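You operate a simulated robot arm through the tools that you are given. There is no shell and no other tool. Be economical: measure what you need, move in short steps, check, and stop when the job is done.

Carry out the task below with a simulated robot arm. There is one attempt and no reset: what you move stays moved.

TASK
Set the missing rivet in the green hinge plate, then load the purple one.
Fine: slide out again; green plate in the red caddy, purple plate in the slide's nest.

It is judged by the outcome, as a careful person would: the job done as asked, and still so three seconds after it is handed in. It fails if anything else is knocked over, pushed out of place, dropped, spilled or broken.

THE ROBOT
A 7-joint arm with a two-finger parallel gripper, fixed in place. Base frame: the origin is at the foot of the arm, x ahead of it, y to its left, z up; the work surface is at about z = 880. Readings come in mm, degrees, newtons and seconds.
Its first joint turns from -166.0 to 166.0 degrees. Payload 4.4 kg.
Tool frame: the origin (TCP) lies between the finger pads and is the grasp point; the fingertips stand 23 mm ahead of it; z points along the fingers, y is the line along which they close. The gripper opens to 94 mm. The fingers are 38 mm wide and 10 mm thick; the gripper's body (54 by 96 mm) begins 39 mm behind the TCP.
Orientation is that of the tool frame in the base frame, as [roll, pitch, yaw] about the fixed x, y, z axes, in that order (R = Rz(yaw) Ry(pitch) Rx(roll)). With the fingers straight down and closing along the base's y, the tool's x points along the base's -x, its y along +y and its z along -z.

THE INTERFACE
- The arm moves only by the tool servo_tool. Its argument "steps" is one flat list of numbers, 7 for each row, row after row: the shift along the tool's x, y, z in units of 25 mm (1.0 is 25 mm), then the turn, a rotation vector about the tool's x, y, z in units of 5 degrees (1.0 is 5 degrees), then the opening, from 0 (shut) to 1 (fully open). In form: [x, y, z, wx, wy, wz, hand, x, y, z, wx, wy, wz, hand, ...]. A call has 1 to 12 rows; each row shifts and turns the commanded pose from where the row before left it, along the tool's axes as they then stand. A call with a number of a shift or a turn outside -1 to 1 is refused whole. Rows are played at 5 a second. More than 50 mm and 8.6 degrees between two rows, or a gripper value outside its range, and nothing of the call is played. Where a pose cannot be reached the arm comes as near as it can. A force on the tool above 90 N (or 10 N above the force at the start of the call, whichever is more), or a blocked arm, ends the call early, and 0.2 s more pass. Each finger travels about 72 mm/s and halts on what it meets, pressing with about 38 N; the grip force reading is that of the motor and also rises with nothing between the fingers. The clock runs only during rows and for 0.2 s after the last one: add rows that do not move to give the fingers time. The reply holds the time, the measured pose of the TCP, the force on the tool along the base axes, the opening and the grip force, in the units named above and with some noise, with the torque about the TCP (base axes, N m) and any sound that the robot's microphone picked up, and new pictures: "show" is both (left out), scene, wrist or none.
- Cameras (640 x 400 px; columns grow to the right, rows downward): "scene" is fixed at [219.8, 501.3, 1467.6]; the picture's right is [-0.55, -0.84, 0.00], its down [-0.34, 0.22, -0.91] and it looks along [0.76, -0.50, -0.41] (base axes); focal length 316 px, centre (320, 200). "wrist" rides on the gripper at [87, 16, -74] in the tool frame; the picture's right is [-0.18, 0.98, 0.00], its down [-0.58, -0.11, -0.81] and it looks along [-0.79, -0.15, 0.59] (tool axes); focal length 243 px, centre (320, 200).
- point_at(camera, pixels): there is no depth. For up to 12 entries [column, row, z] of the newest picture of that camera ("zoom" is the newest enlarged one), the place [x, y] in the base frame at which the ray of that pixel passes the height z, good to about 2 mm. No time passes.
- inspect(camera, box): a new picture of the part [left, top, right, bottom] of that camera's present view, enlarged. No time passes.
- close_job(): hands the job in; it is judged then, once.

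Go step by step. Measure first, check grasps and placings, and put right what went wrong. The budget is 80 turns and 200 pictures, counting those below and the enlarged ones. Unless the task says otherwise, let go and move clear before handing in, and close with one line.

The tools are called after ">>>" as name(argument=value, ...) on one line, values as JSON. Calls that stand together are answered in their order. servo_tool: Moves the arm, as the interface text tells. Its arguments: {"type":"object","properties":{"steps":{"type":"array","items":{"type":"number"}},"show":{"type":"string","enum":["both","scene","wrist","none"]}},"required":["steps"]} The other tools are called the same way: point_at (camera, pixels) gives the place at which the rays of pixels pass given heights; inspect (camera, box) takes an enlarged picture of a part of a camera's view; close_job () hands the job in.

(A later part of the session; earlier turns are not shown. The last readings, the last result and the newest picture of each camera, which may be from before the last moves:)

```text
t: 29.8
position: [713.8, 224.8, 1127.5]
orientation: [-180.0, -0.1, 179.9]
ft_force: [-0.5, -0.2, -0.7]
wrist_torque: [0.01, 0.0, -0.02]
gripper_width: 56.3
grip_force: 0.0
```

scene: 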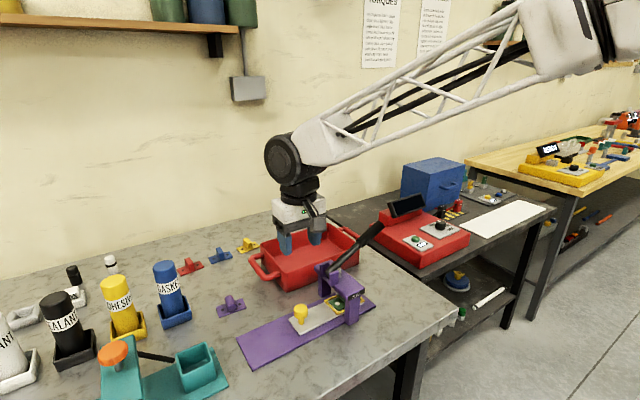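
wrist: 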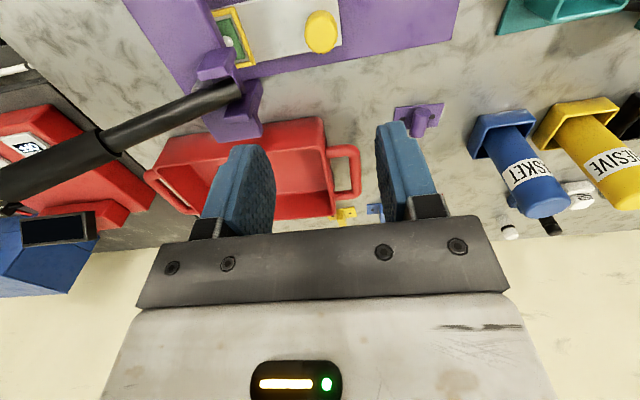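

Above the knob; descend 196 mm to z≈931 and grip.

>>> servo_tool(steps=[0, 0, 1, 0, 0, 0, 0.6, 0, 0, 1, 0, 0, 0, 0.6, 0, 0, 1, 0, 0, 0, 0.6, 0, 0, 1, 0, 0, 0, 0.6, 0, 0, 1, 0, 0, 0, 0.6, 0, 0, 1, 0, 0, 0, 0.6, 0, 0, 1, 0, 0, 0, 0.6, 0, 0, 0.84, 0, 0, 0, 0.6, 0, 0, 0, 0, 0, 0, 0.1, 0, 0, 0, 0, 0, 0, 0.1, 0, 0, 0, 0, 0, 0, 0.1], show="wrist")

```text
t: 32.1
position: [713.1, 225.3, 930.1]
orientation: [-180.0, -0.1, -180.0]
ft_force: [-0.4, 68.8, -9.2]
wrist_torque: [-0.07, -0.51, 0.56]
gripper_width: 31.8
grip_force: 45.1
```

wrist: 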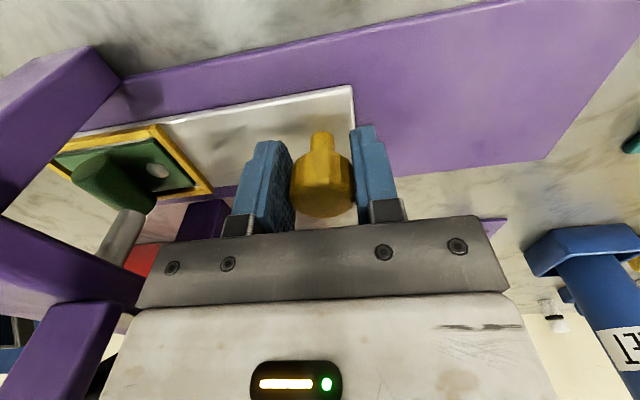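

The knob is gripped and the rivet is visible at (158,170). I pull the slide out ~143 mm.

>>> servo_tool(steps=[0, 0.3, 0, 0, 0, 0, 0.1, 0, 0.7, 0, 0, 0, 0, 0.1, 0, 0.8, 0, 0, 0, 0, 0.1, 0, 0.8, 0, 0, 0, 0, 0.1, 0, 0.8, 0, 0, 0, 0, 0.1, 0, 0.8, 0, 0, 0, 0, 0.1, 0, 0.8, 0, 0, 0, 0, 0.1, 0, 0.4, 0, 0, 0, 0, 0.1, 0, 0.2, 0, 0, 0, 0, 0.1, 0, 0.15, 0, 0, 0, 0, 0.1, 0, 0, 0, 0, 0, 0, 0.1])

```text
t: 34.5
position: [714.3, 367.8, 930.8]
orientation: [-180.0, -0.1, -180.0]
ft_force: [10.1, 2.0, -8.9]
wrist_torque: [-0.42, 0.34, 0.07]
gripper_width: 31.7
grip_force: 45.0
```

scene: 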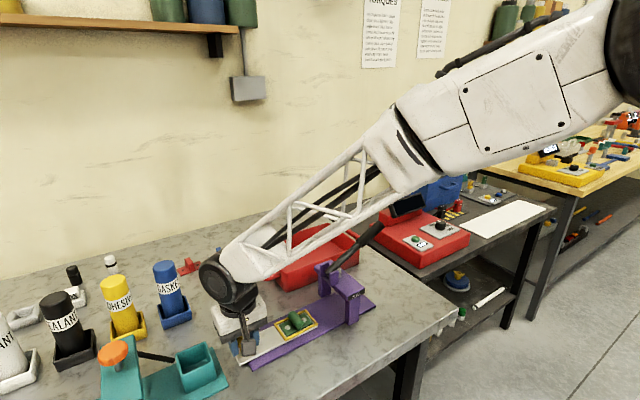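
wrist: 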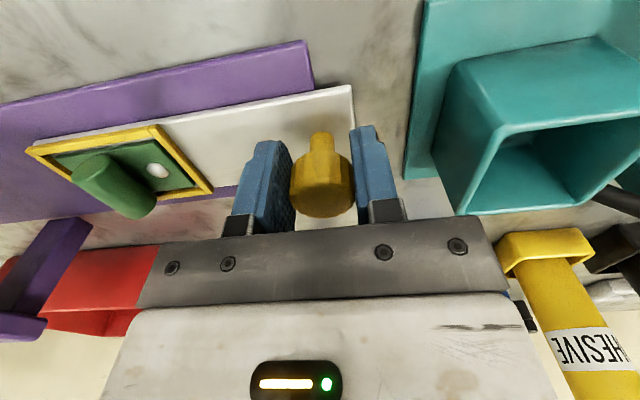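

A little further to reach the outer stop, then release and rise.

>>> servo_tool(steps=[0, 0.06, 0, 0, 0, 0, 0.1, 0, 0.06, 0, 0, 0, 0, 0.1, 0, 0, 0, 0, 0, 0, 0.1], show="none")

```text
t: 35.4
position: [713.7, 368.1, 929.3]
orientation: [-180.0, -0.3, 179.9]
ft_force: [-5.0, -61.1, 2.8]
wrist_torque: [-0.16, -0.39, -0.45]
gripper_width: 31.6
grip_force: 45.1
```

Outer stop felt (−61 N). I relax, open, rise, and draw back for a good view of both plates.

>>> servo_tool(steps=[0, -0.07, 0, 0, 0, 0, 0.1, 0, 0, 0, 0, 0, 0, 0.4, 0, 0, 0, 0, 0, 0, 0.6, 0, 0, -0.5, 0, 0, 0, 0.6, 0, 0, -1, 0, 0, 0, 0.6, 0, 0, -1, 0, 0, 0, 0.6, 0, -0.3, -1, 0, 0, 0, 0.6, 0.5, -0.5, -1, 0, 0, 0, 0.6, 1, -0.7, -1, 0, 0, 0, 0.6, 1, -0.7, -1, 0, 0, 0, 0.6, 1, -0.7, 0, 0, 0, 0, 0.6, 0, 0, 0, 0, 0, 0, 0.6])

>>> inspect(camera="scene", box=[220, 290, 330, 370])

>>> inspect(camera="wrist", box=[180, 0, 440, 180])

```text
t: 38.0
position: [623.4, 298.0, 1092.0]
orientation: [180.0, -0.2, 180.0]
ft_force: [0.6, -0.4, -0.2]
wrist_torque: [-0.02, 0.02, -0.02]
gripper_width: 56.6
grip_force: 0.1
```

scene: 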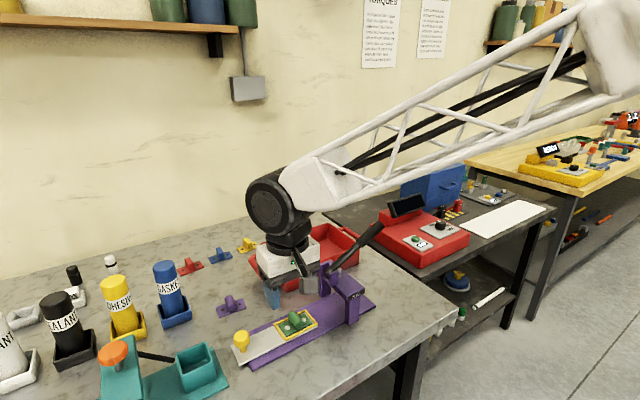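
wrist: 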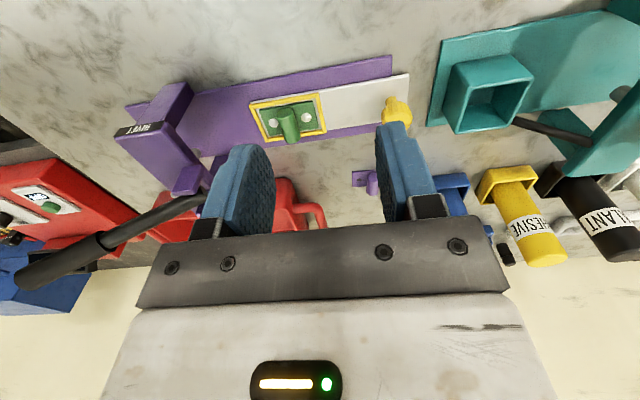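

```text
5.00 times, centred on (275, 330) of scene
```

zoom: 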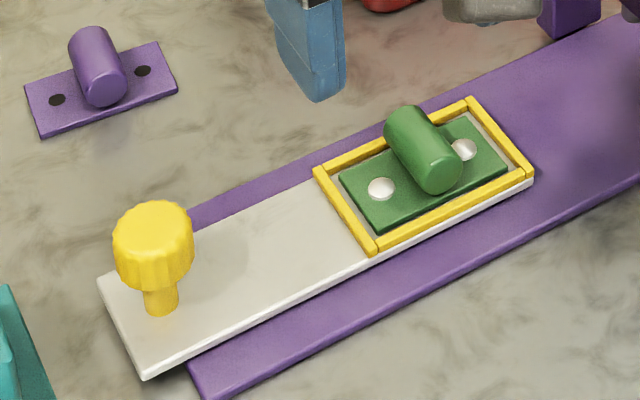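

```text
2.22 times, centred on (310, 90) of wrist
```

zoom: 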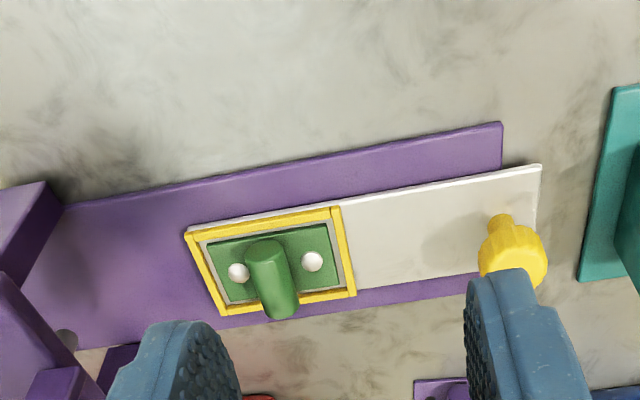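

Both rivets are set (wrist-zoom (238,272) and (312,262)). Now measure the green barrel to plan the grasp.

>>> point_at(camera="zoom", pixels=[[264, 248, 910], [264, 248, 920], [283, 312, 915], [283, 312, 925], [238, 272, 899], [312, 262, 899], [186, 232, 905], [343, 207, 905], [356, 292, 905], [226, 314, 905]])

>>> point_at(camera="scene", pixels=[[299, 327.5, 910], [299, 327.5, 920], [291, 313, 915], [291, 313, 925], [287, 328, 899], [304, 320, 899]])

>>> inspect(camera="scene", box=[265, 300, 325, 345])

```text
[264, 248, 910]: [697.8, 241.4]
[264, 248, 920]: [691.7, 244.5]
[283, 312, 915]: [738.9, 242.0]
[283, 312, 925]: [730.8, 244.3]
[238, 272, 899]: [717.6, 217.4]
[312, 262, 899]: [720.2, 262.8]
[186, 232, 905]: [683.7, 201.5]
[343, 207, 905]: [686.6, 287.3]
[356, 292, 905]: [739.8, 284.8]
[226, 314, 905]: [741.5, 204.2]
```

```text
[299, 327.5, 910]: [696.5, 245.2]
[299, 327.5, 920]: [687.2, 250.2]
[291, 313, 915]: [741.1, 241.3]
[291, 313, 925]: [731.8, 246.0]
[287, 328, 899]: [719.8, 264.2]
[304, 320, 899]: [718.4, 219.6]
```

```text
8.89 times, centred on (295, 322) of scene
```

zoom: 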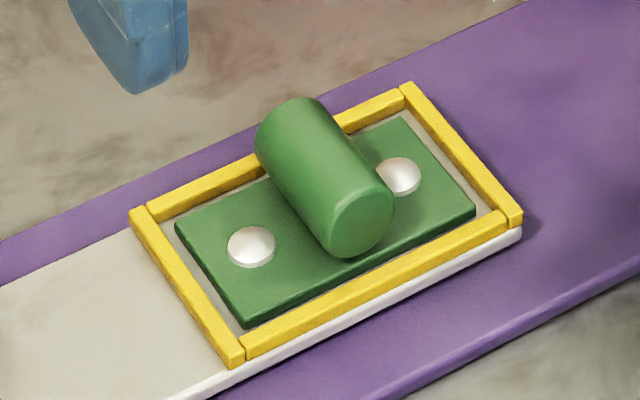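

Barrel centre ≈(718,241), Ø≈20, top z≈917; the rivet heads at y=218/263. I position above with ~40 mm opening to check alignment before descending.

>>> servo_tool(steps=[-0.95, -0.57, 0.9, 0, 0, 0, 0.43, -0.95, -0.57, 0.9, 0, 0, 0, 0.43, -0.95, -0.57, 0.9, 0, 0, 0, 0.43, -0.93, -0.57, 0.9, 0, 0, 0, 0.43, 0, 0, 0.8, 0, -0.04, 0, 0.43, 0, 0, 0.8, 0, 0, 0, 0.43, 0, 0, 0, 0, 0, 0, 0.43])

>>> inspect(camera="wrist", box=[210, 80, 430, 240])

```text
t: 39.5
position: [721.1, 239.6, 963.3]
orientation: [179.9, 0.1, -180.0]
ft_force: [0.1, -0.4, -0.2]
wrist_torque: [-0.01, -0.02, -0.03]
gripper_width: 40.7
grip_force: 0.0
```

scene: 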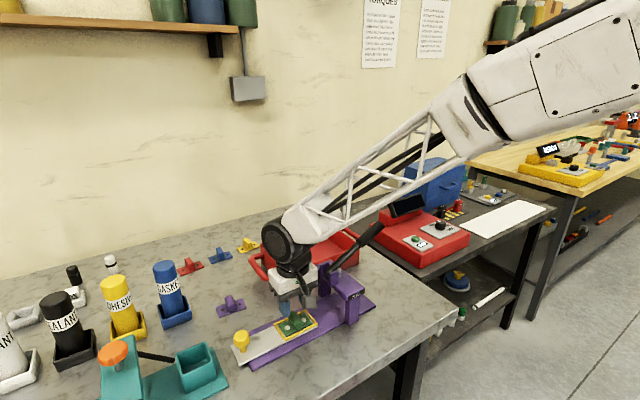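
wrist: 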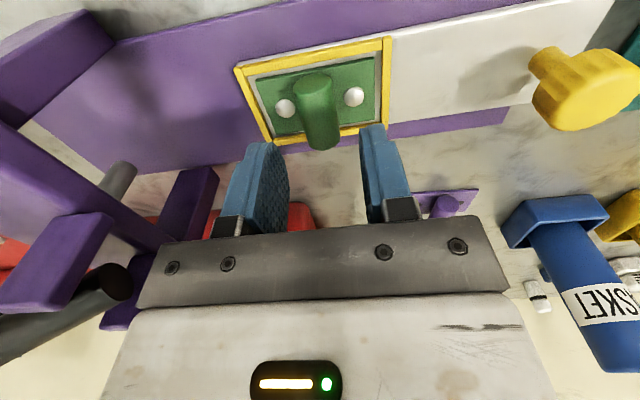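

```text
2.50 times, centred on (320, 160) of wrist
```

zoom: 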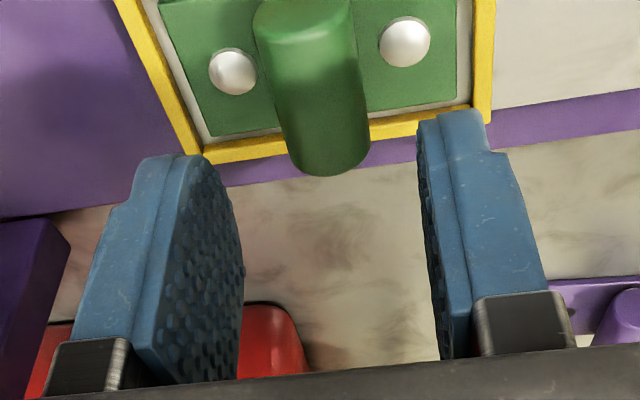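

>>> point_at(camera="zoom", pixels=[[232, 72, 900], [405, 42, 900], [326, 165, 912], [303, 20, 915], [285, 120, 908], [368, 105, 908]])

```text
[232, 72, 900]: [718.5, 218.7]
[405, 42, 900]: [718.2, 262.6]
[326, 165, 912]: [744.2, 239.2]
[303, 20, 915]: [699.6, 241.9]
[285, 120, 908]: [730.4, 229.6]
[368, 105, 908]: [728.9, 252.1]
```

Rivets at y=218.7/262.6 → barrel centre (719,240.6). I shift by ~1–2 mm, lower to z≈925 and close.

>>> servo_tool(steps=[0.08, 0.04, 0.5, 0, 0, 0, 0.43, 0, 0, 0.5, 0, 0, 0, 0.43, 0, 0, 0.3, 0, 0, 0, 0.43, 0, 0, 0.22, 0, 0, 0, 0.43, 0, 0, 0, 0, 0, 0, 0.43, 0, 0, 0, 0, 0, 0, 0.1, 0, 0, 0, 0, 0, 0, 0.1, 0, 0, 0, 0, 0, 0, 0.1])

>>> inspect(camera="wrist", box=[210, 80, 430, 240])

```text
t: 41.4
position: [718.6, 241.7, 925.7]
orientation: [180.0, 0.1, 180.0]
ft_force: [-0.4, 0.1, -0.2]
wrist_torque: [0.0, 0.01, 0.01]
gripper_width: 17.5
grip_force: 38.1
```

scene: 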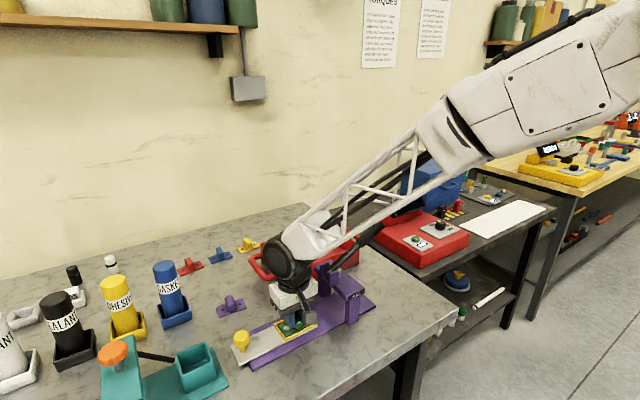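
wrist: 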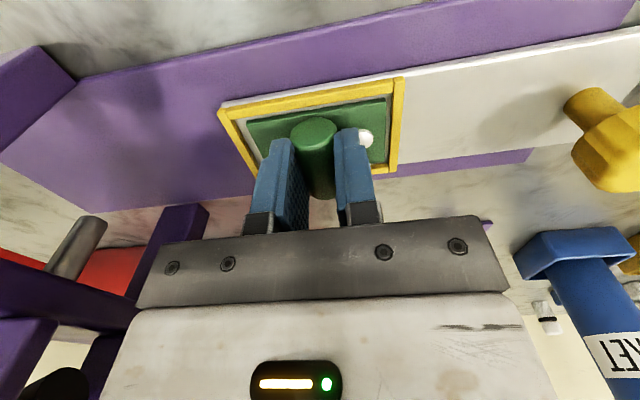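

```text
2.50 times, centred on (320, 160) of wrist
```

zoom: 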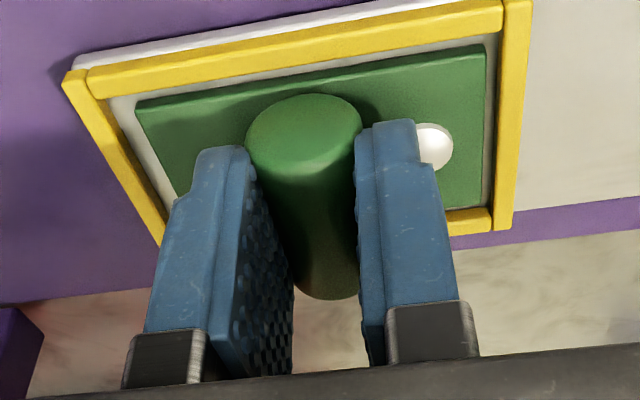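

Width holds at 17.5 mm on the barrel. I close fully and lift 40 mm to test.

>>> servo_tool(steps=[0, 0, 0, 0, 0, 0, 0, 0, 0, -0.2, 0, 0, 0, 0, 0, 0, -0.4, 0, 0, 0, 0, 0, 0, -0.6, 0, 0, 0, 0, 0, 0, -0.6, 0, 0, 0, 0, 0, 0, 0, 0, 0, 0, 0])

```text
t: 42.8
position: [717.2, 242.3, 970.9]
orientation: [-180.0, 0.1, 180.0]
ft_force: [0.5, 0.4, -1.4]
wrist_torque: [-0.01, -0.03, 0.0]
gripper_width: 17.6
grip_force: 37.8
```

scene: 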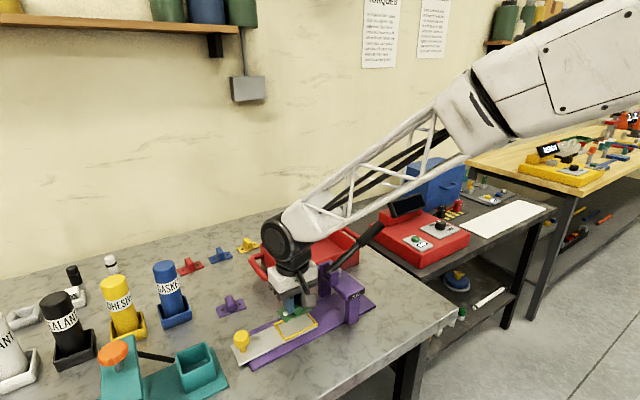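
wrist: 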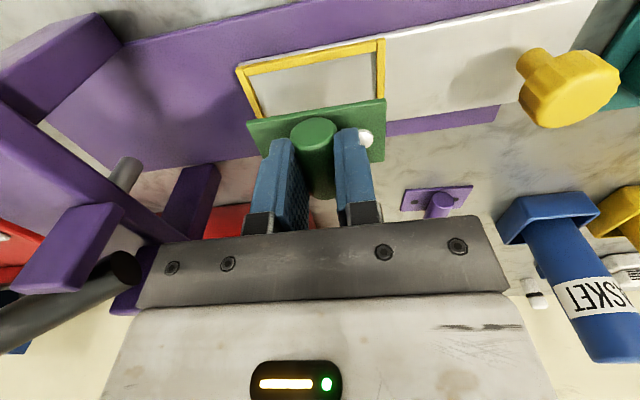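

The green plate is securely lifted and the nest is empty. I rise and draw back to view the caddy for measurement.

>>> servo_tool(steps=[0, 0, -1, 0, 0, 0, 0, 0, 0, -1, 0, 0, 0, 0, 0, 0, -1, 0, 0, 0, 0, 0, 0, -1, 0, 0, 0, 0, 0.5, 0, -1, 0, 0, 0, 0, 1, 0, -1, 0, 0, 0, 0, 1, -0.5, -1, 0, 0, 0, 0, 1, -1, -1, 0, 0, 0, 0, 1, -1, -1, 0, 0, 0, 0, 1, -1, -1, 0, 0, 0, 0, 1, -0.5, -0.5, 0, 0, 0, 0, 0, 0, 0, 0, 0, 0, 0])

```text
t: 45.4
position: [555.7, 142.3, 1231.8]
orientation: [180.0, 0.1, -180.0]
ft_force: [-0.1, 1.2, -0.7]
wrist_torque: [0.0, 0.02, -0.02]
gripper_width: 17.6
grip_force: 38.3
```

scene: 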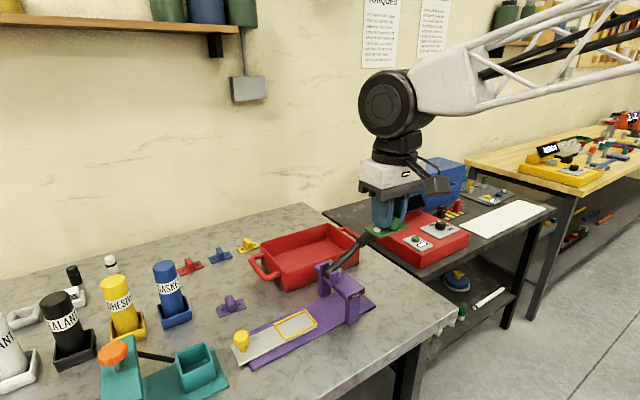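
wrist: 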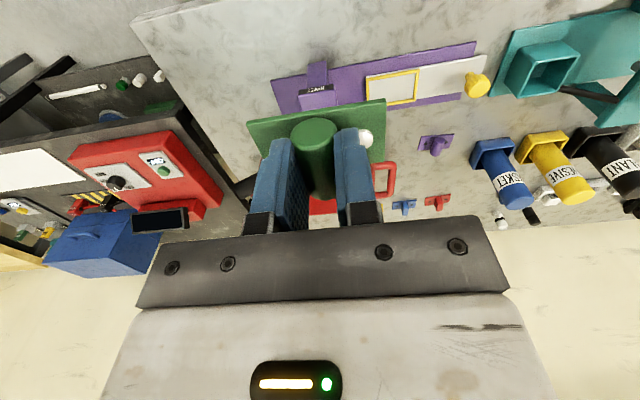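

The wrist view is blocked by the hand but the scene view shows the caddy clearly; I measure its rim and floor there.

>>> inspect(camera="scene", box=[240, 210, 380, 300])

>>> point_at(camera="scene", pixels=[[261, 240, 940], [329, 223, 940], [360, 240, 940], [287, 268, 940], [287, 268, 955], [261, 240, 955]])

```text
4.44 times, centred on (310, 255) of scene
```

zoom: 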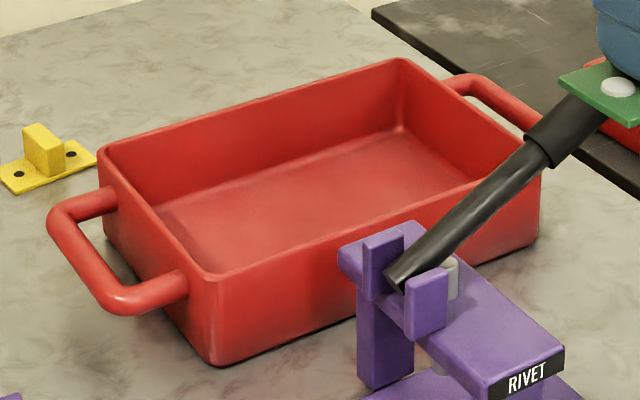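

```text
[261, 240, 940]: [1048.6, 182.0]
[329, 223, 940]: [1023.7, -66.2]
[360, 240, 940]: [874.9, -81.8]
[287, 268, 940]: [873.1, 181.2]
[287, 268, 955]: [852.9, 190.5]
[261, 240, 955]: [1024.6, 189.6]
```

>>> point_at(camera="zoom", pixels=[[207, 280, 940], [207, 280, 955], [207, 280, 970], [213, 365, 882], [100, 150, 955], [400, 60, 955], [538, 180, 955], [155, 207, 888], [405, 130, 888], [215, 270, 955], [300, 210, 888]])

```text
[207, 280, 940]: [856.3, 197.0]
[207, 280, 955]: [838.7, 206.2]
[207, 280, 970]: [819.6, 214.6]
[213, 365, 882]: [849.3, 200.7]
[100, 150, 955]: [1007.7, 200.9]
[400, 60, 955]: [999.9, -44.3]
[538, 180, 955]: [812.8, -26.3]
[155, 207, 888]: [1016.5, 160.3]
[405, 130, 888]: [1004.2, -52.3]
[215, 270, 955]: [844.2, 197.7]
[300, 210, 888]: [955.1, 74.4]
```

Caddy rim z≈965, x≈815–1000, y≈−45–210; floor centre about (915,80). I carry the plate at height over the press to (935,85), where the wrist camera housing also stays inside the rim.

>>> servo_tool(steps=[-1, -0.2, 0.1, 0, 0, 0, 0, -1, -0.2, 0.1, 0, 0, 0, 0, -1, -0.2, 0.2, 0, 0, 0, 0, -1, -0.2, 0.2, 0, 0, 0, 0, -1, -0.2, 0.2, 0, 0, 0, 0, -1, -0.2, 0.2, 0, 0, 0, 0, -1, -0.2, 0.2, 0, 0, 0, 0, -1, -0.2, 0.3, 0, 0, 0, 0, -1, -0.2, 0.3, 0, 0, 0, 0, -1, -0.2, 0.5, 0, 0, 0, 0, -1, -0.2, 0.5, 0, 0, 0, 0, -1, -0.1, 0.5, 0, 0, 0, 0], show="none")

>>> servo_tool(steps=[-1, 0, 0.6, 0, 0, 0, 0, -1, 0, 0.8, 0, 0, 0, 0, -1, 0, 0.8, 0, 0, 0, 0, -0.2, 0, 0.8, 0, 0, 0, 0, 0, 0, 0, 0, 0, 0, 0])

```text
t: 48.0
position: [856.5, 84.0, 1152.7]
orientation: [180.0, 0.0, 180.0]
ft_force: [0.5, -0.5, -1.0]
wrist_torque: [0.02, 0.02, 0.0]
gripper_width: 17.6
grip_force: 37.8
```

```text
t: 49.1
position: [936.3, 82.9, 1074.7]
orientation: [179.9, 0.1, 180.0]
ft_force: [0.8, -0.5, -0.8]
wrist_torque: [0.01, -0.01, -0.03]
gripper_width: 17.3
grip_force: 38.3
```

scene: 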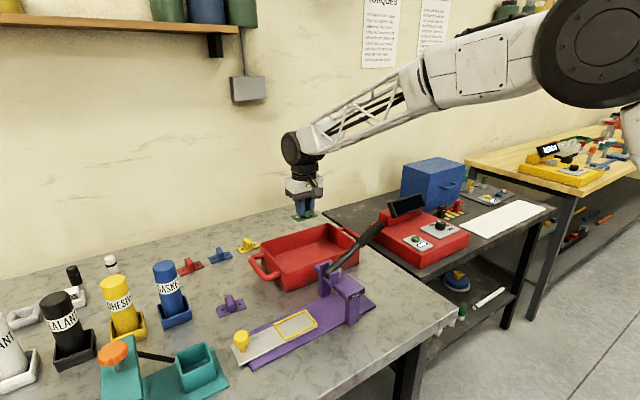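
wrist: 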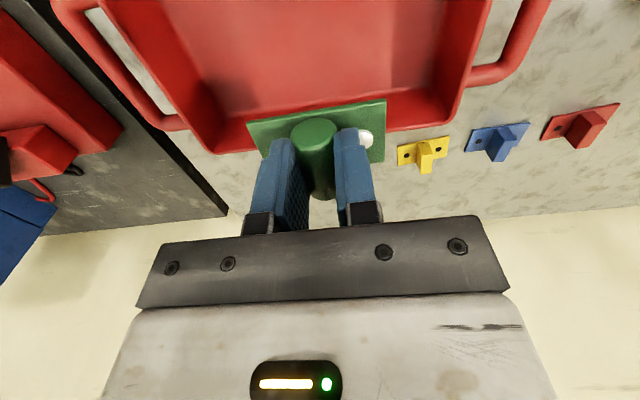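

I check the caddy's back wall and side walls in this view before lowering.

>>> point_at(camera="wrist", pixels=[[420, 88, 888], [420, 88, 880], [455, 118, 965], [400, 130, 965], [220, 152, 965], [205, 115, 890], [230, 120, 890], [480, 5, 965]])

>>> inspect(camera="wrist", box=[100, 0, 520, 190])

```text
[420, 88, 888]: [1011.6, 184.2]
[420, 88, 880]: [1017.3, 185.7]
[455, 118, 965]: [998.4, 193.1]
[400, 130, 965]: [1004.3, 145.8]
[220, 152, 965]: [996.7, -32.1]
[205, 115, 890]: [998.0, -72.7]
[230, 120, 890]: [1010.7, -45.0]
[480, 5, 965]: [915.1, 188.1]
```

```text
1.52 times, centred on (310, 95) of wrist
```

zoom: 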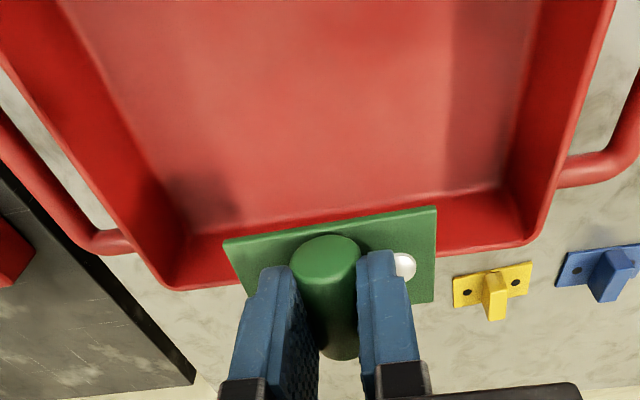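

Walls are clear all round (back rim x≈1000, sides y −40…190). I lower 125 mm.

>>> servo_tool(steps=[0, 0, 1, 0, 0, 0, 0, 0, 0, 1, 0, 0, 0, 0, 0, 0, 1, 0, 0, 0, 0, 0, 0, 1, 0, 0, 0, 0, 0, 0, 0.8, 0, 0, 0, 0, 0, 0, 0, 0, 0, 0, 0])

>>> inspect(camera="scene", box=[240, 180, 380, 300])

```text
t: 50.5
position: [936.5, 84.5, 953.1]
orientation: [-179.9, 0.1, 180.0]
ft_force: [-0.2, -0.8, -1.5]
wrist_torque: [-0.01, 0.04, -0.02]
gripper_width: 17.3
grip_force: 37.7
```

scene: 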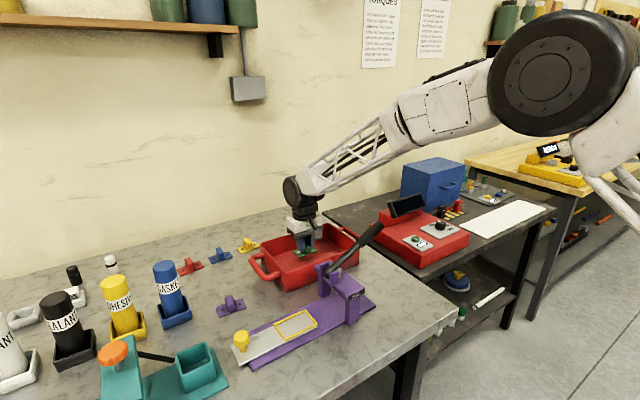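
wrist: 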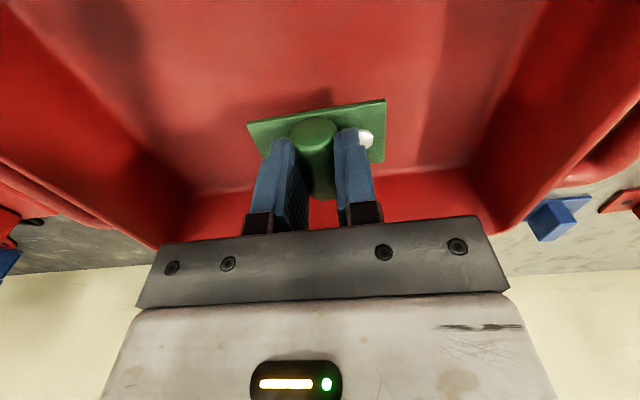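

```text
3.33 times, centred on (310, 240) of scene
```

zoom: 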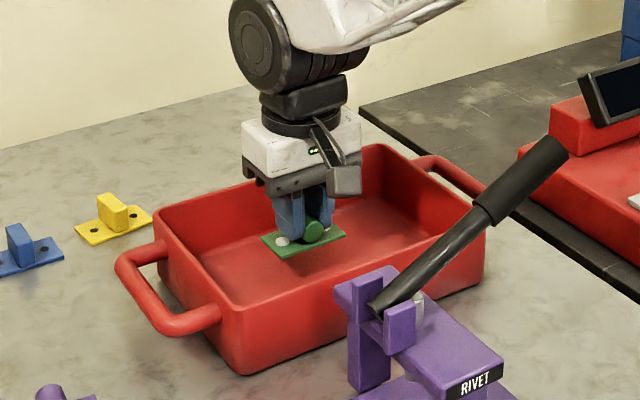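

The plate is inside the caddy, about 30 mm above the floor. I lower further in fine steps to contact.

>>> servo_tool(steps=[0, 0, 0.3, 0, 0, 0, 0, 0, 0, 0.3, 0, 0, 0, 0, 0, 0, 0.2, 0, 0, 0, 0, 0, 0, 0.1, 0, 0, 0, 0, 0, 0, 0.1, 0, 0, 0, 0, 0, 0, 0.08, 0, 0, 0, 0, 0, 0, 0, 0, 0, 0, 0], show="wrist")

```text
t: 52.1
position: [935.9, 84.0, 928.5]
orientation: [180.0, 0.1, 179.9]
ft_force: [0.5, 0.6, -1.5]
wrist_torque: [-0.02, 0.0, -0.03]
gripper_width: 17.3
grip_force: 38.1
```

wrist: 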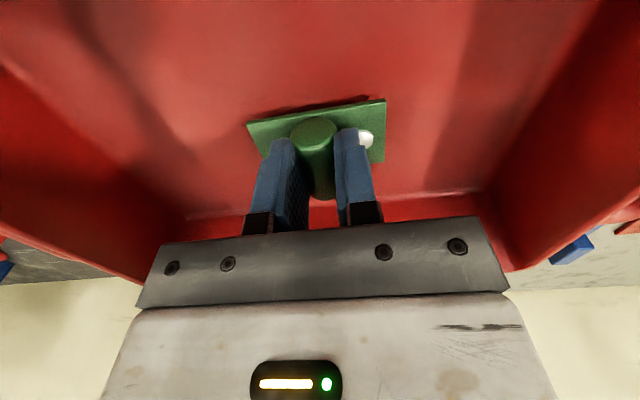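

Not yet in contact (force flat, small shadow gap). I continue in 1.5 mm steps.

>>> servo_tool(steps=[0, 0, 0.06, 0, 0, 0, 0, 0, 0, 0.06, 0, 0, 0, 0, 0, 0, 0.06, 0, 0, 0, 0, 0, 0, 0.06, 0, 0, 0, 0, 0, 0, 0, 0, 0, 0, 0], show="wrist")

```text
t: 53.4
position: [934.7, 85.0, 921.2]
orientation: [-180.0, 0.1, 180.0]
ft_force: [0.3, -0.3, -1.1]
wrist_torque: [0.01, 0.01, -0.01]
gripper_width: 17.6
grip_force: 37.9
```

wrist: 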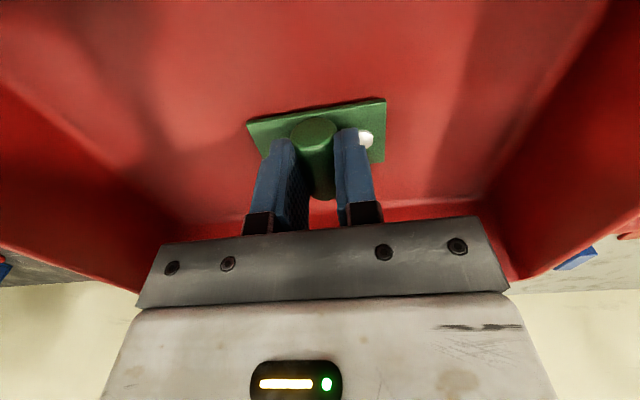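

>>> servo_tool(steps=[0, 0, 0.05, 0, 0, 0, 0, 0, 0, 0.05, 0, 0, 0, 0, 0, 0, 0.04, 0, 0, 0, 0, 0, 0, 0, 0, 0, 0, 0], show="wrist")

```text
t: 54.4
position: [935.2, 85.8, 919.8]
orientation: [179.9, 0.1, 180.0]
ft_force: [1.1, -0.5, -1.7]
wrist_torque: [0.02, 0.0, 0.0]
gripper_width: 17.3
grip_force: 38.3
```

wrist: 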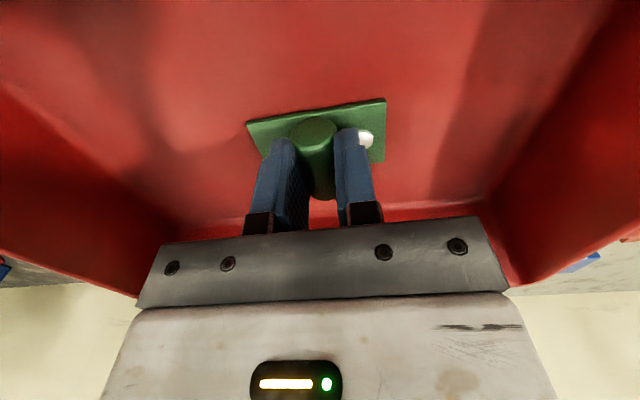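

Still no contact force; a few more mm.

>>> servo_tool(steps=[0, 0, 0.06, 0, 0, 0, 0, 0, 0, 0.05, 0, 0, 0, 0, 0, 0, 0, 0, 0, 0, 0], show="none")

>>> inspect(camera="wrist", box=[210, 80, 430, 240])

```text
t: 55.1
position: [936.7, 84.4, 917.7]
orientation: [179.9, 0.2, 180.0]
ft_force: [-1.1, -2.3, 12.9]
wrist_torque: [-0.04, 0.09, -0.02]
gripper_width: 17.5
grip_force: 38.1
```

```text
2.50 times, centred on (320, 160) of wrist
```

zoom: 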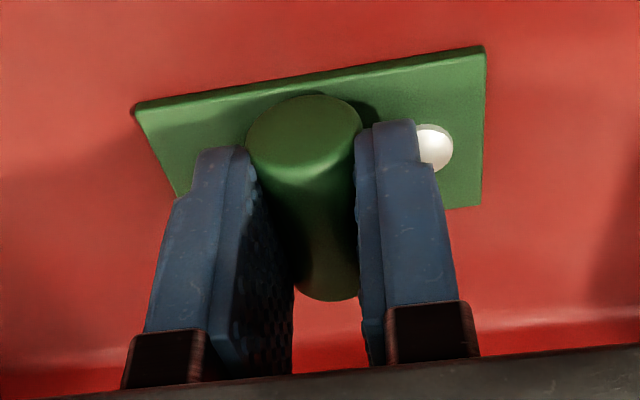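

Contact: 13 N upward, the plate rests on the caddy floor. I open and rise straight up.

>>> servo_tool(steps=[0, 0, 0, 0, 0, 0, 0.43, 0, 0, 0, 0, 0, 0, 0.43, 0, 0, -0.3, 0, 0, 0, 0.43, 0, 0, -0.7, 0, 0, 0, 0.43, 0, 0, -1, 0, 0, 0, 0.43, 0, 0, -1, 0, 0, 0, 0.43, 0, 0, -1, 0, 0, 0, 0.43, 0, 0, -1, 0, 0, 0, 0.43, 0, 0, -1, 0, 0, 0, 0.43, 0, 0, -1, 0, 0, 0, 0.43, 0, 0, 0, 0, 0, 0, 0.43])

>>> inspect(camera="scene", box=[190, 220, 370, 330])

```text
t: 57.5
position: [936.0, 83.0, 1091.1]
orientation: [179.9, 0.1, 180.0]
ft_force: [0.6, 0.0, 0.7]
wrist_torque: [0.01, 0.01, 0.01]
gripper_width: 40.3
grip_force: 0.1
```

scene: 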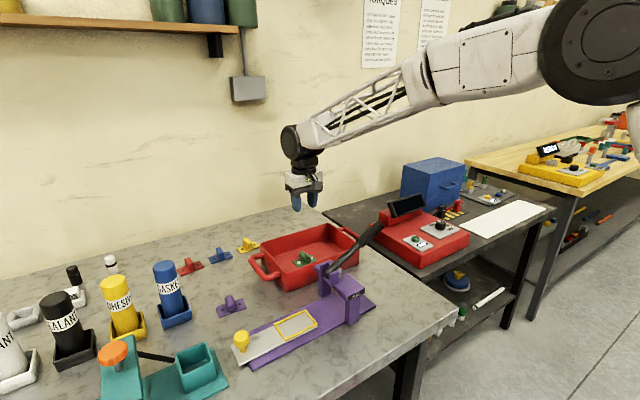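
wrist: 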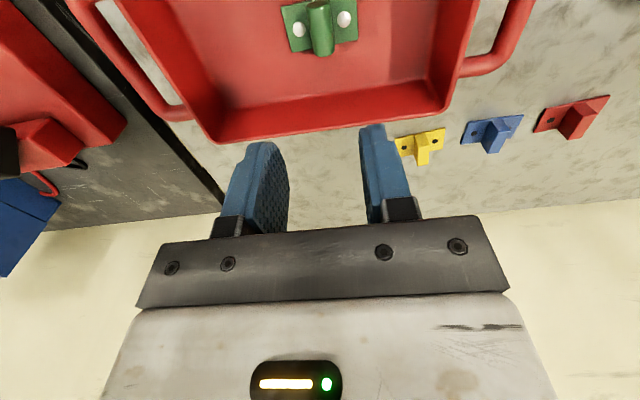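

```text
3.56 times, centred on (280, 275) of scene
```

zoom: 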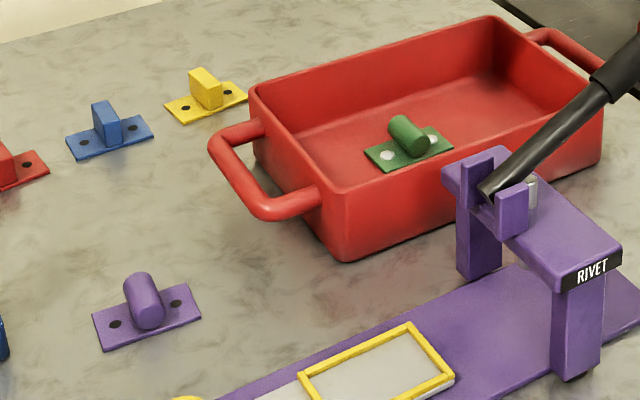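

The green plate rests upright in the caddy with both rivets. Now I measure the purple plate's position and angle.

>>> point_at(camera="zoom", pixels=[[115, 324, 885], [175, 303, 885], [92, 318, 885], [104, 351, 883], [201, 315, 883], [189, 284, 885], [150, 325, 890], [137, 277, 900]])

>>> inspect(camera="scene", box=[205, 285, 255, 325])

```text
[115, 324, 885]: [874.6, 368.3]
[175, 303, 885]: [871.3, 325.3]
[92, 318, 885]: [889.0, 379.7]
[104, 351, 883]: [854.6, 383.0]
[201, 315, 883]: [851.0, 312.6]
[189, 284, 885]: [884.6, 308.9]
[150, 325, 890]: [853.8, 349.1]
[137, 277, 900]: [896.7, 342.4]
```

```text
10.00 times, centred on (230, 305) of scene
```

zoom: 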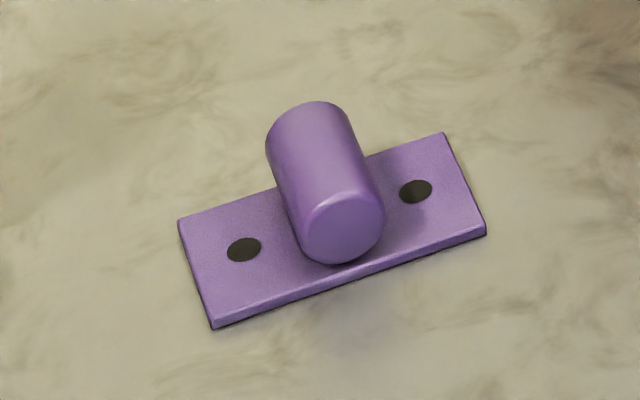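

The purple plate is centred ≈(873,347), turned about −4°. I go above it for a closer check.

>>> servo_tool(steps=[0.229, 0.96, 0.1, 0, 0, 0, 0.43, 0.229, 0.96, 0.1, 0, 0, 0, 0.43, 0.229, 0.96, 0.1, 0, 0, 0, 0.43, 0.229, 0.96, 0.1, 0, 0, 0, 0.43, 0.229, 0.96, 0.1, 0, 0, 0, 0.43, 0.229, 0.96, 0.3, 0, 0, 0, 0.43, 0.229, 0.96, 0.3, 0, 0, 0, 0.43, 0.229, 0.96, 0.5, 0, 0, 0, 0.43, 0.229, 0.96, 0.5, 0, 0, 0, 0.43, 0.229, 0.96, 0.6, 0, 0, 0, 0.43, 0.229, 0.96, 0.6, 0, 0, 0, 0.43, 0, 0, 0, 0, 0, 0, 0.43])

>>> inspect(camera="wrist", box=[210, 20, 430, 180])

```text
t: 60.1
position: [872.0, 347.4, 1007.9]
orientation: [180.0, 0.2, -180.0]
ft_force: [0.3, 0.1, -0.7]
wrist_torque: [-0.01, 0.04, 0.02]
gripper_width: 40.5
grip_force: 0.1
```

scene: 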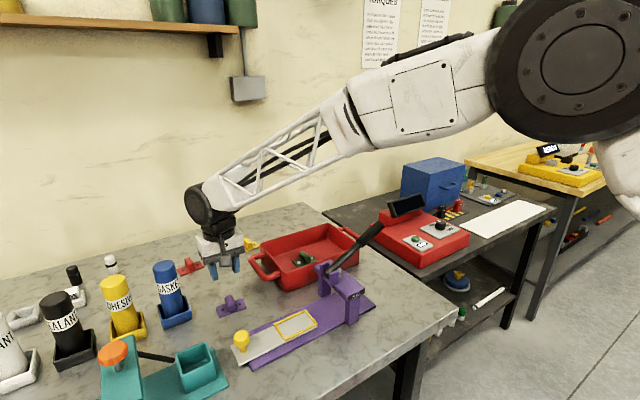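
wrist: 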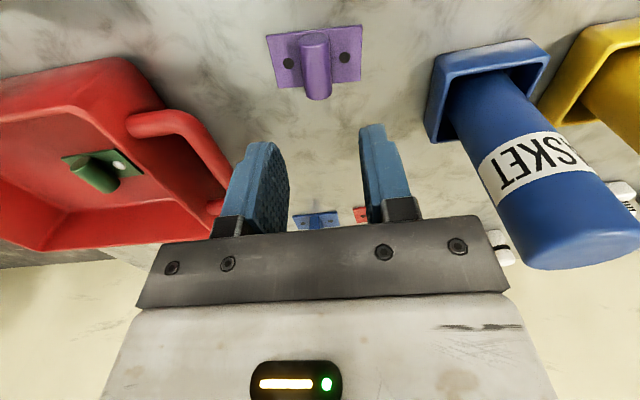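

```text
2.50 times, centred on (320, 100) of wrist
```

zoom: 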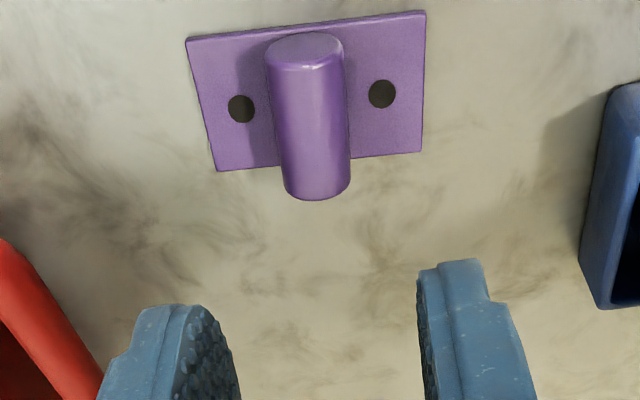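

>>> point_at(camera="zoom", pixels=[[241, 109, 885], [382, 94, 885], [187, 38, 884], [426, 11, 884], [422, 152, 884], [216, 171, 884], [600, 305, 890], [605, 85, 890], [318, 190, 895]])

>>> point_at(camera="wrist", pixels=[[450, 140, 940], [440, 50, 920], [500, 200, 980]])

```text
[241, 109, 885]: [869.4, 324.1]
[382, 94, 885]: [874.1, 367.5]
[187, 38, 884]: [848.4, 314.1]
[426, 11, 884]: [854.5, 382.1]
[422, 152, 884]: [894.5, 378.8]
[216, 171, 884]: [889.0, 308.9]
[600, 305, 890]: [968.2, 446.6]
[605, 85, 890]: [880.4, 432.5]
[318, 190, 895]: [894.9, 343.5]
```

```text
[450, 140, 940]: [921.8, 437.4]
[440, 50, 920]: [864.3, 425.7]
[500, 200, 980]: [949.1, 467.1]
```

Centre (872,346), angle ≈ −5°. I turn 5°, correct by 1.5 mm, and descend partway to check.

>>> servo_tool(steps=[0, -0.06, 0, 0, 0, 1, 0.43, 0, 0, 0.8, 0, 0, 0, 0.43, 0, 0, 0.8, 0, 0, 0, 0.43, 0, 0, 0.6, 0, 0, 0, 0.43, 0, 0, 0, 0, 0, 0, 0.43], show="wrist")

>>> inspect(camera="wrist", box=[210, 80, 430, 240])

```text
t: 61.4
position: [874.1, 345.1, 952.7]
orientation: [-180.0, 0.1, 175.0]
ft_force: [-0.3, 0.3, -1.0]
wrist_torque: [0.0, 0.02, 0.02]
gripper_width: 40.3
grip_force: 0.1
```

wrist: 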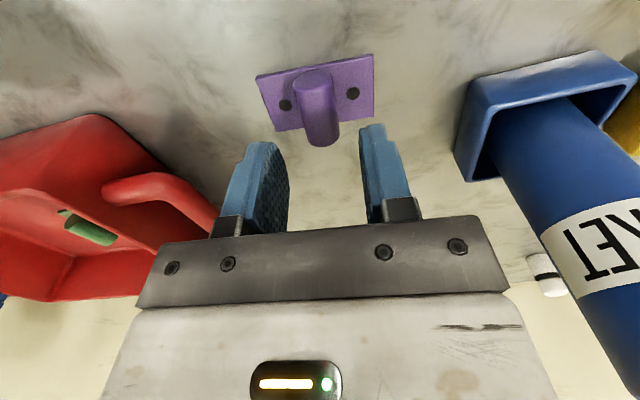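

```text
2.50 times, centred on (320, 160) of wrist
```

zoom: 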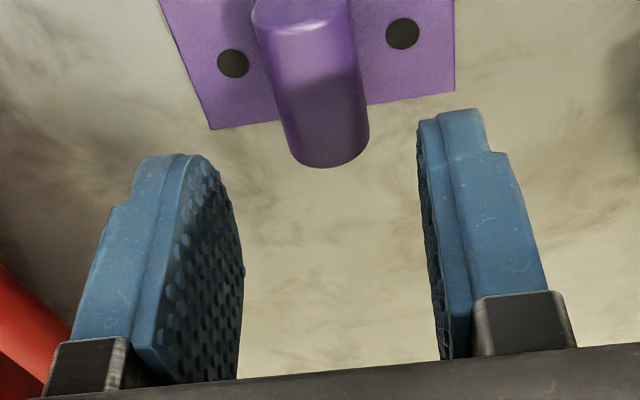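

The view matches the green plate's alignment before its grasp. I descend to z≈913 and close.

>>> servo_tool(steps=[0.06, 0, 0.5, 0, 0, 0, 0.43, 0, 0, 0.5, 0, 0, 0, 0.43, 0, 0, 0.35, 0, 0, 0, 0.43, 0, 0, 0.22, 0, 0, 0, 0.43, 0, 0, 0, 0, 0, 0, 0.43, 0, 0, 0, 0, 0, 0, 0.15, 0, 0, 0, 0, 0, 0, 0, 0, 0, 0, 0, 0, 0, 0], show="wrist")

>>> inspect(camera="wrist", box=[210, 80, 430, 240])

```text
t: 63.1
position: [871.9, 347.5, 912.7]
orientation: [-179.9, 0.1, 175.0]
ft_force: [0.2, 0.4, -0.6]
wrist_torque: [0.03, -0.02, -0.02]
gripper_width: 16.7
grip_force: 38.0
```

wrist: 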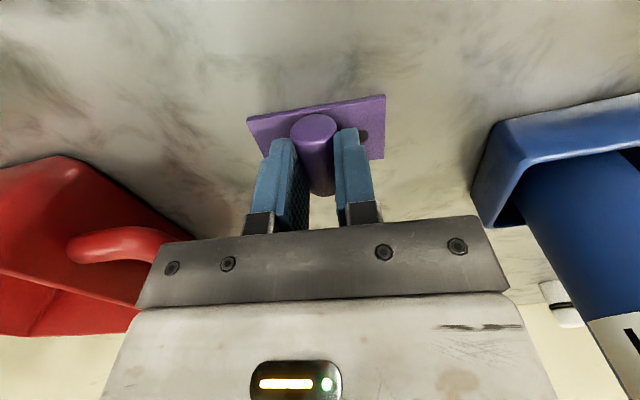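

```text
2.50 times, centred on (320, 160) of wrist
```

zoom: 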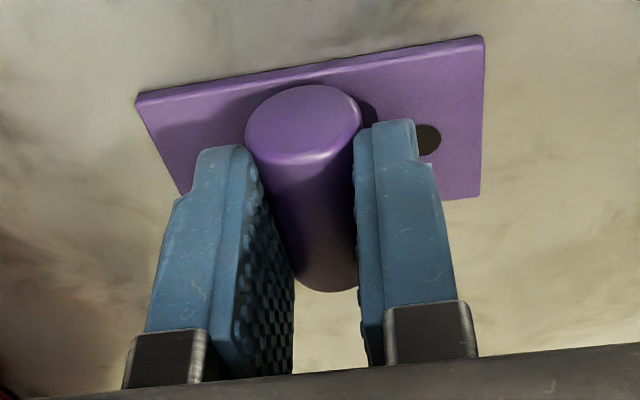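

The purple plate is gripped (16.7 mm). Lift, turn back 5°, and carry toward the nest at (719,241).

>>> servo_tool(steps=[0, 0, -0.4, 0, 0, 0, 0, 0, 0, -1, 0, 0, 0, 0, 0, 0, -1, 0, 0, 0, 0, 0, 0, -1, 0, 0, -1, 0, 0.869, -0.606, 0, 0, 0, 0, 0, 0.869, -0.606, 0, 0, 0, 0, 0, 0.869, -0.606, 0, 0, 0, 0, 0, 0.869, -0.606, 0, 0, 0, 0, 0, 0.869, -0.606, 0, 0, 0, 0, 0, 0.869, -0.606, 0, 0, 0, 0, 0, 0.869, -0.606, 0, 0, 0, 0, 0, 0, 0, 0, 0, 0, 0, 0])

```text
t: 65.8
position: [718.9, 238.8, 999.0]
orientation: [-180.0, 0.1, -179.9]
ft_force: [-0.1, 0.7, -1.2]
wrist_torque: [0.0, -0.03, 0.01]
gripper_width: 17.2
grip_force: 37.7
```

scene: 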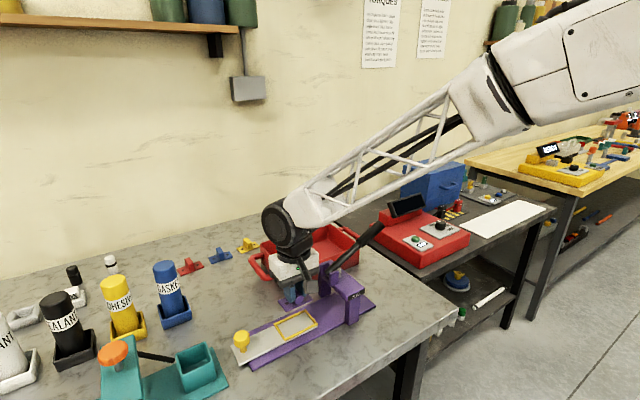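
wrist: 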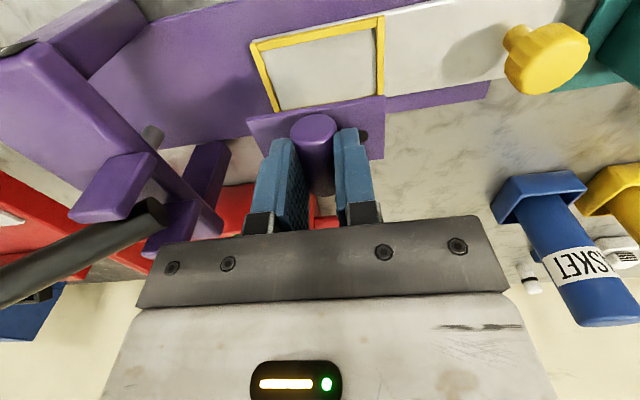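

The plate is held level above the nest. I compute nest opening vs. plate corner positions.

>>> inspect(camera="wrist", box=[220, 0, 420, 180])

>>> point_at(camera="wrist", pixels=[[247, 119, 971], [385, 97, 971], [385, 159, 971], [252, 43, 902], [384, 15, 902], [272, 112, 902], [385, 95, 902]])

```text
2.22 times, centred on (320, 90) of wrist
```

zoom: 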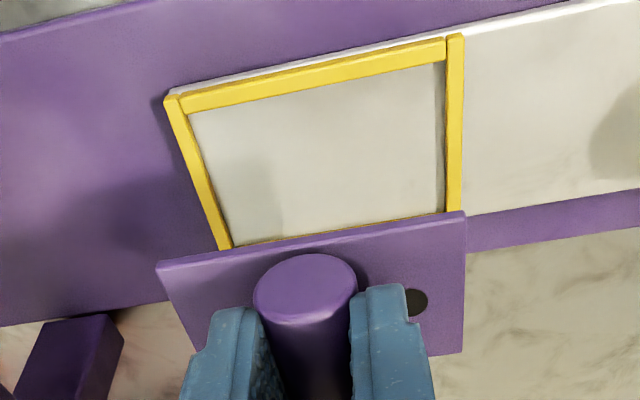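

```text
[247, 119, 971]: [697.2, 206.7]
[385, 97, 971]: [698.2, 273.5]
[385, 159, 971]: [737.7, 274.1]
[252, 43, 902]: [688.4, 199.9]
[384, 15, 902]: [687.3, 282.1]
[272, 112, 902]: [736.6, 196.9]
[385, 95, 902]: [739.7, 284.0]
```

>>> point_at(camera="zoom", pixels=[[186, 112, 902], [446, 60, 902], [446, 210, 902], [232, 247, 902], [190, 114, 895], [438, 64, 895], [436, 212, 895], [158, 264, 971], [465, 213, 971], [462, 353, 971], [158, 264, 966]])

```text
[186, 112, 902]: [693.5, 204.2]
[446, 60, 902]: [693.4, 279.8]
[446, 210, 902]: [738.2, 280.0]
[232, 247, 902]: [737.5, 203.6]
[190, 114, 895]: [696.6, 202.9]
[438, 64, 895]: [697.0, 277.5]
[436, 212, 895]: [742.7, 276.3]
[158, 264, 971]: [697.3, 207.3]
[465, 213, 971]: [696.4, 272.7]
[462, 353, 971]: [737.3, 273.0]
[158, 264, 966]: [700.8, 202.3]
```

Nest opening: y 204–280, x ≈693–740; the plate is y 207–273, x 697–737. I shift +2 mm in y and lower to just above the nest.

>>> servo_tool(steps=[0, 0.08, 0.6, 0, 0, 0, 0, 0, 0, 0.8, 0, 0, 0, 0, 0, 0, 0.7, 0, 0, 0, 0, 0, 0, 0.3, 0, 0, 0, 0, 0, 0, 0, 0, 0, 0, 0])

>>> inspect(camera="wrist", box=[220, 60, 420, 200])

>>> inspect(camera="scene", box=[255, 285, 335, 350])

```text
t: 67.0
position: [718.9, 241.8, 937.7]
orientation: [180.0, 0.2, 180.0]
ft_force: [0.8, -0.1, -0.4]
wrist_torque: [0.02, -0.01, 0.0]
gripper_width: 17.0
grip_force: 37.4
```

scene: 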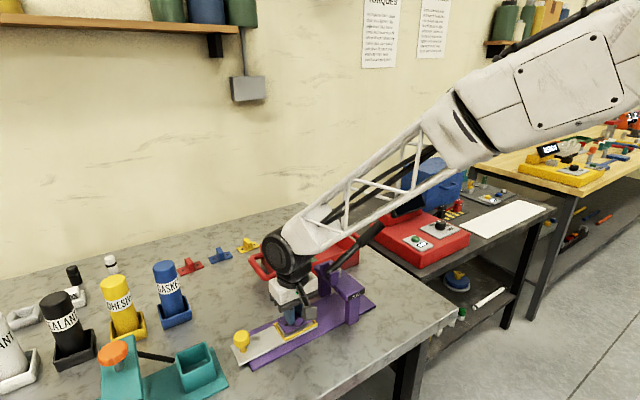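
wrist: 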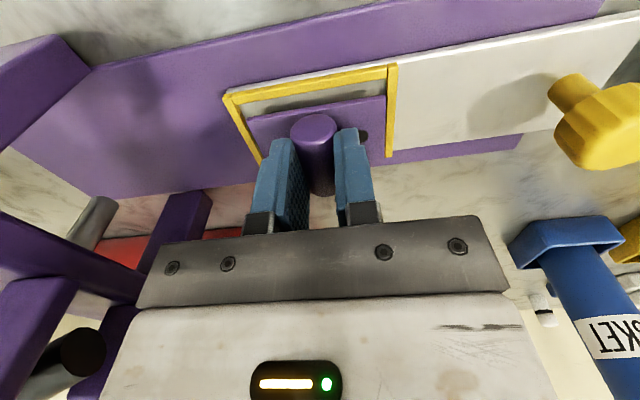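

```text
2.86 times, centred on (320, 130) of wrist
```

zoom: 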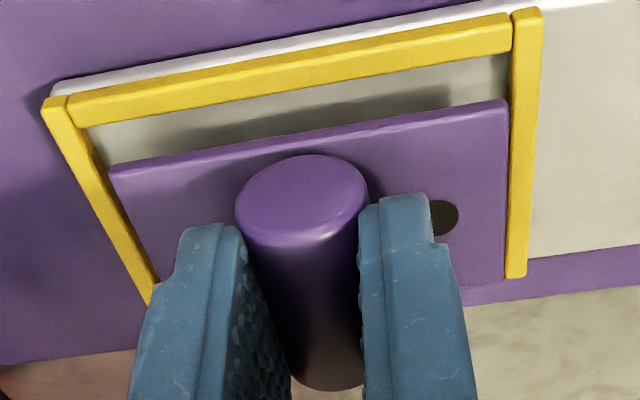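

```text
6.15 times, centred on (295, 318) of scene
```

zoom: 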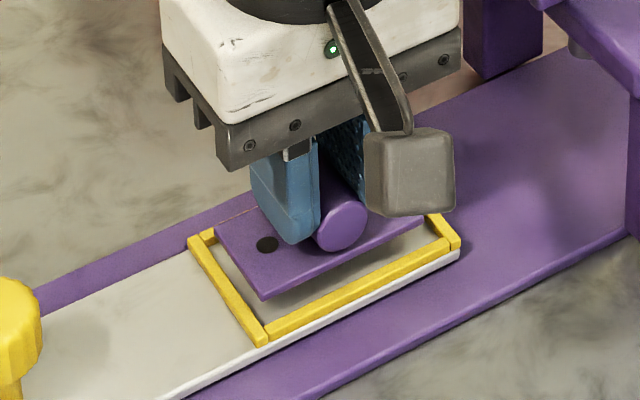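

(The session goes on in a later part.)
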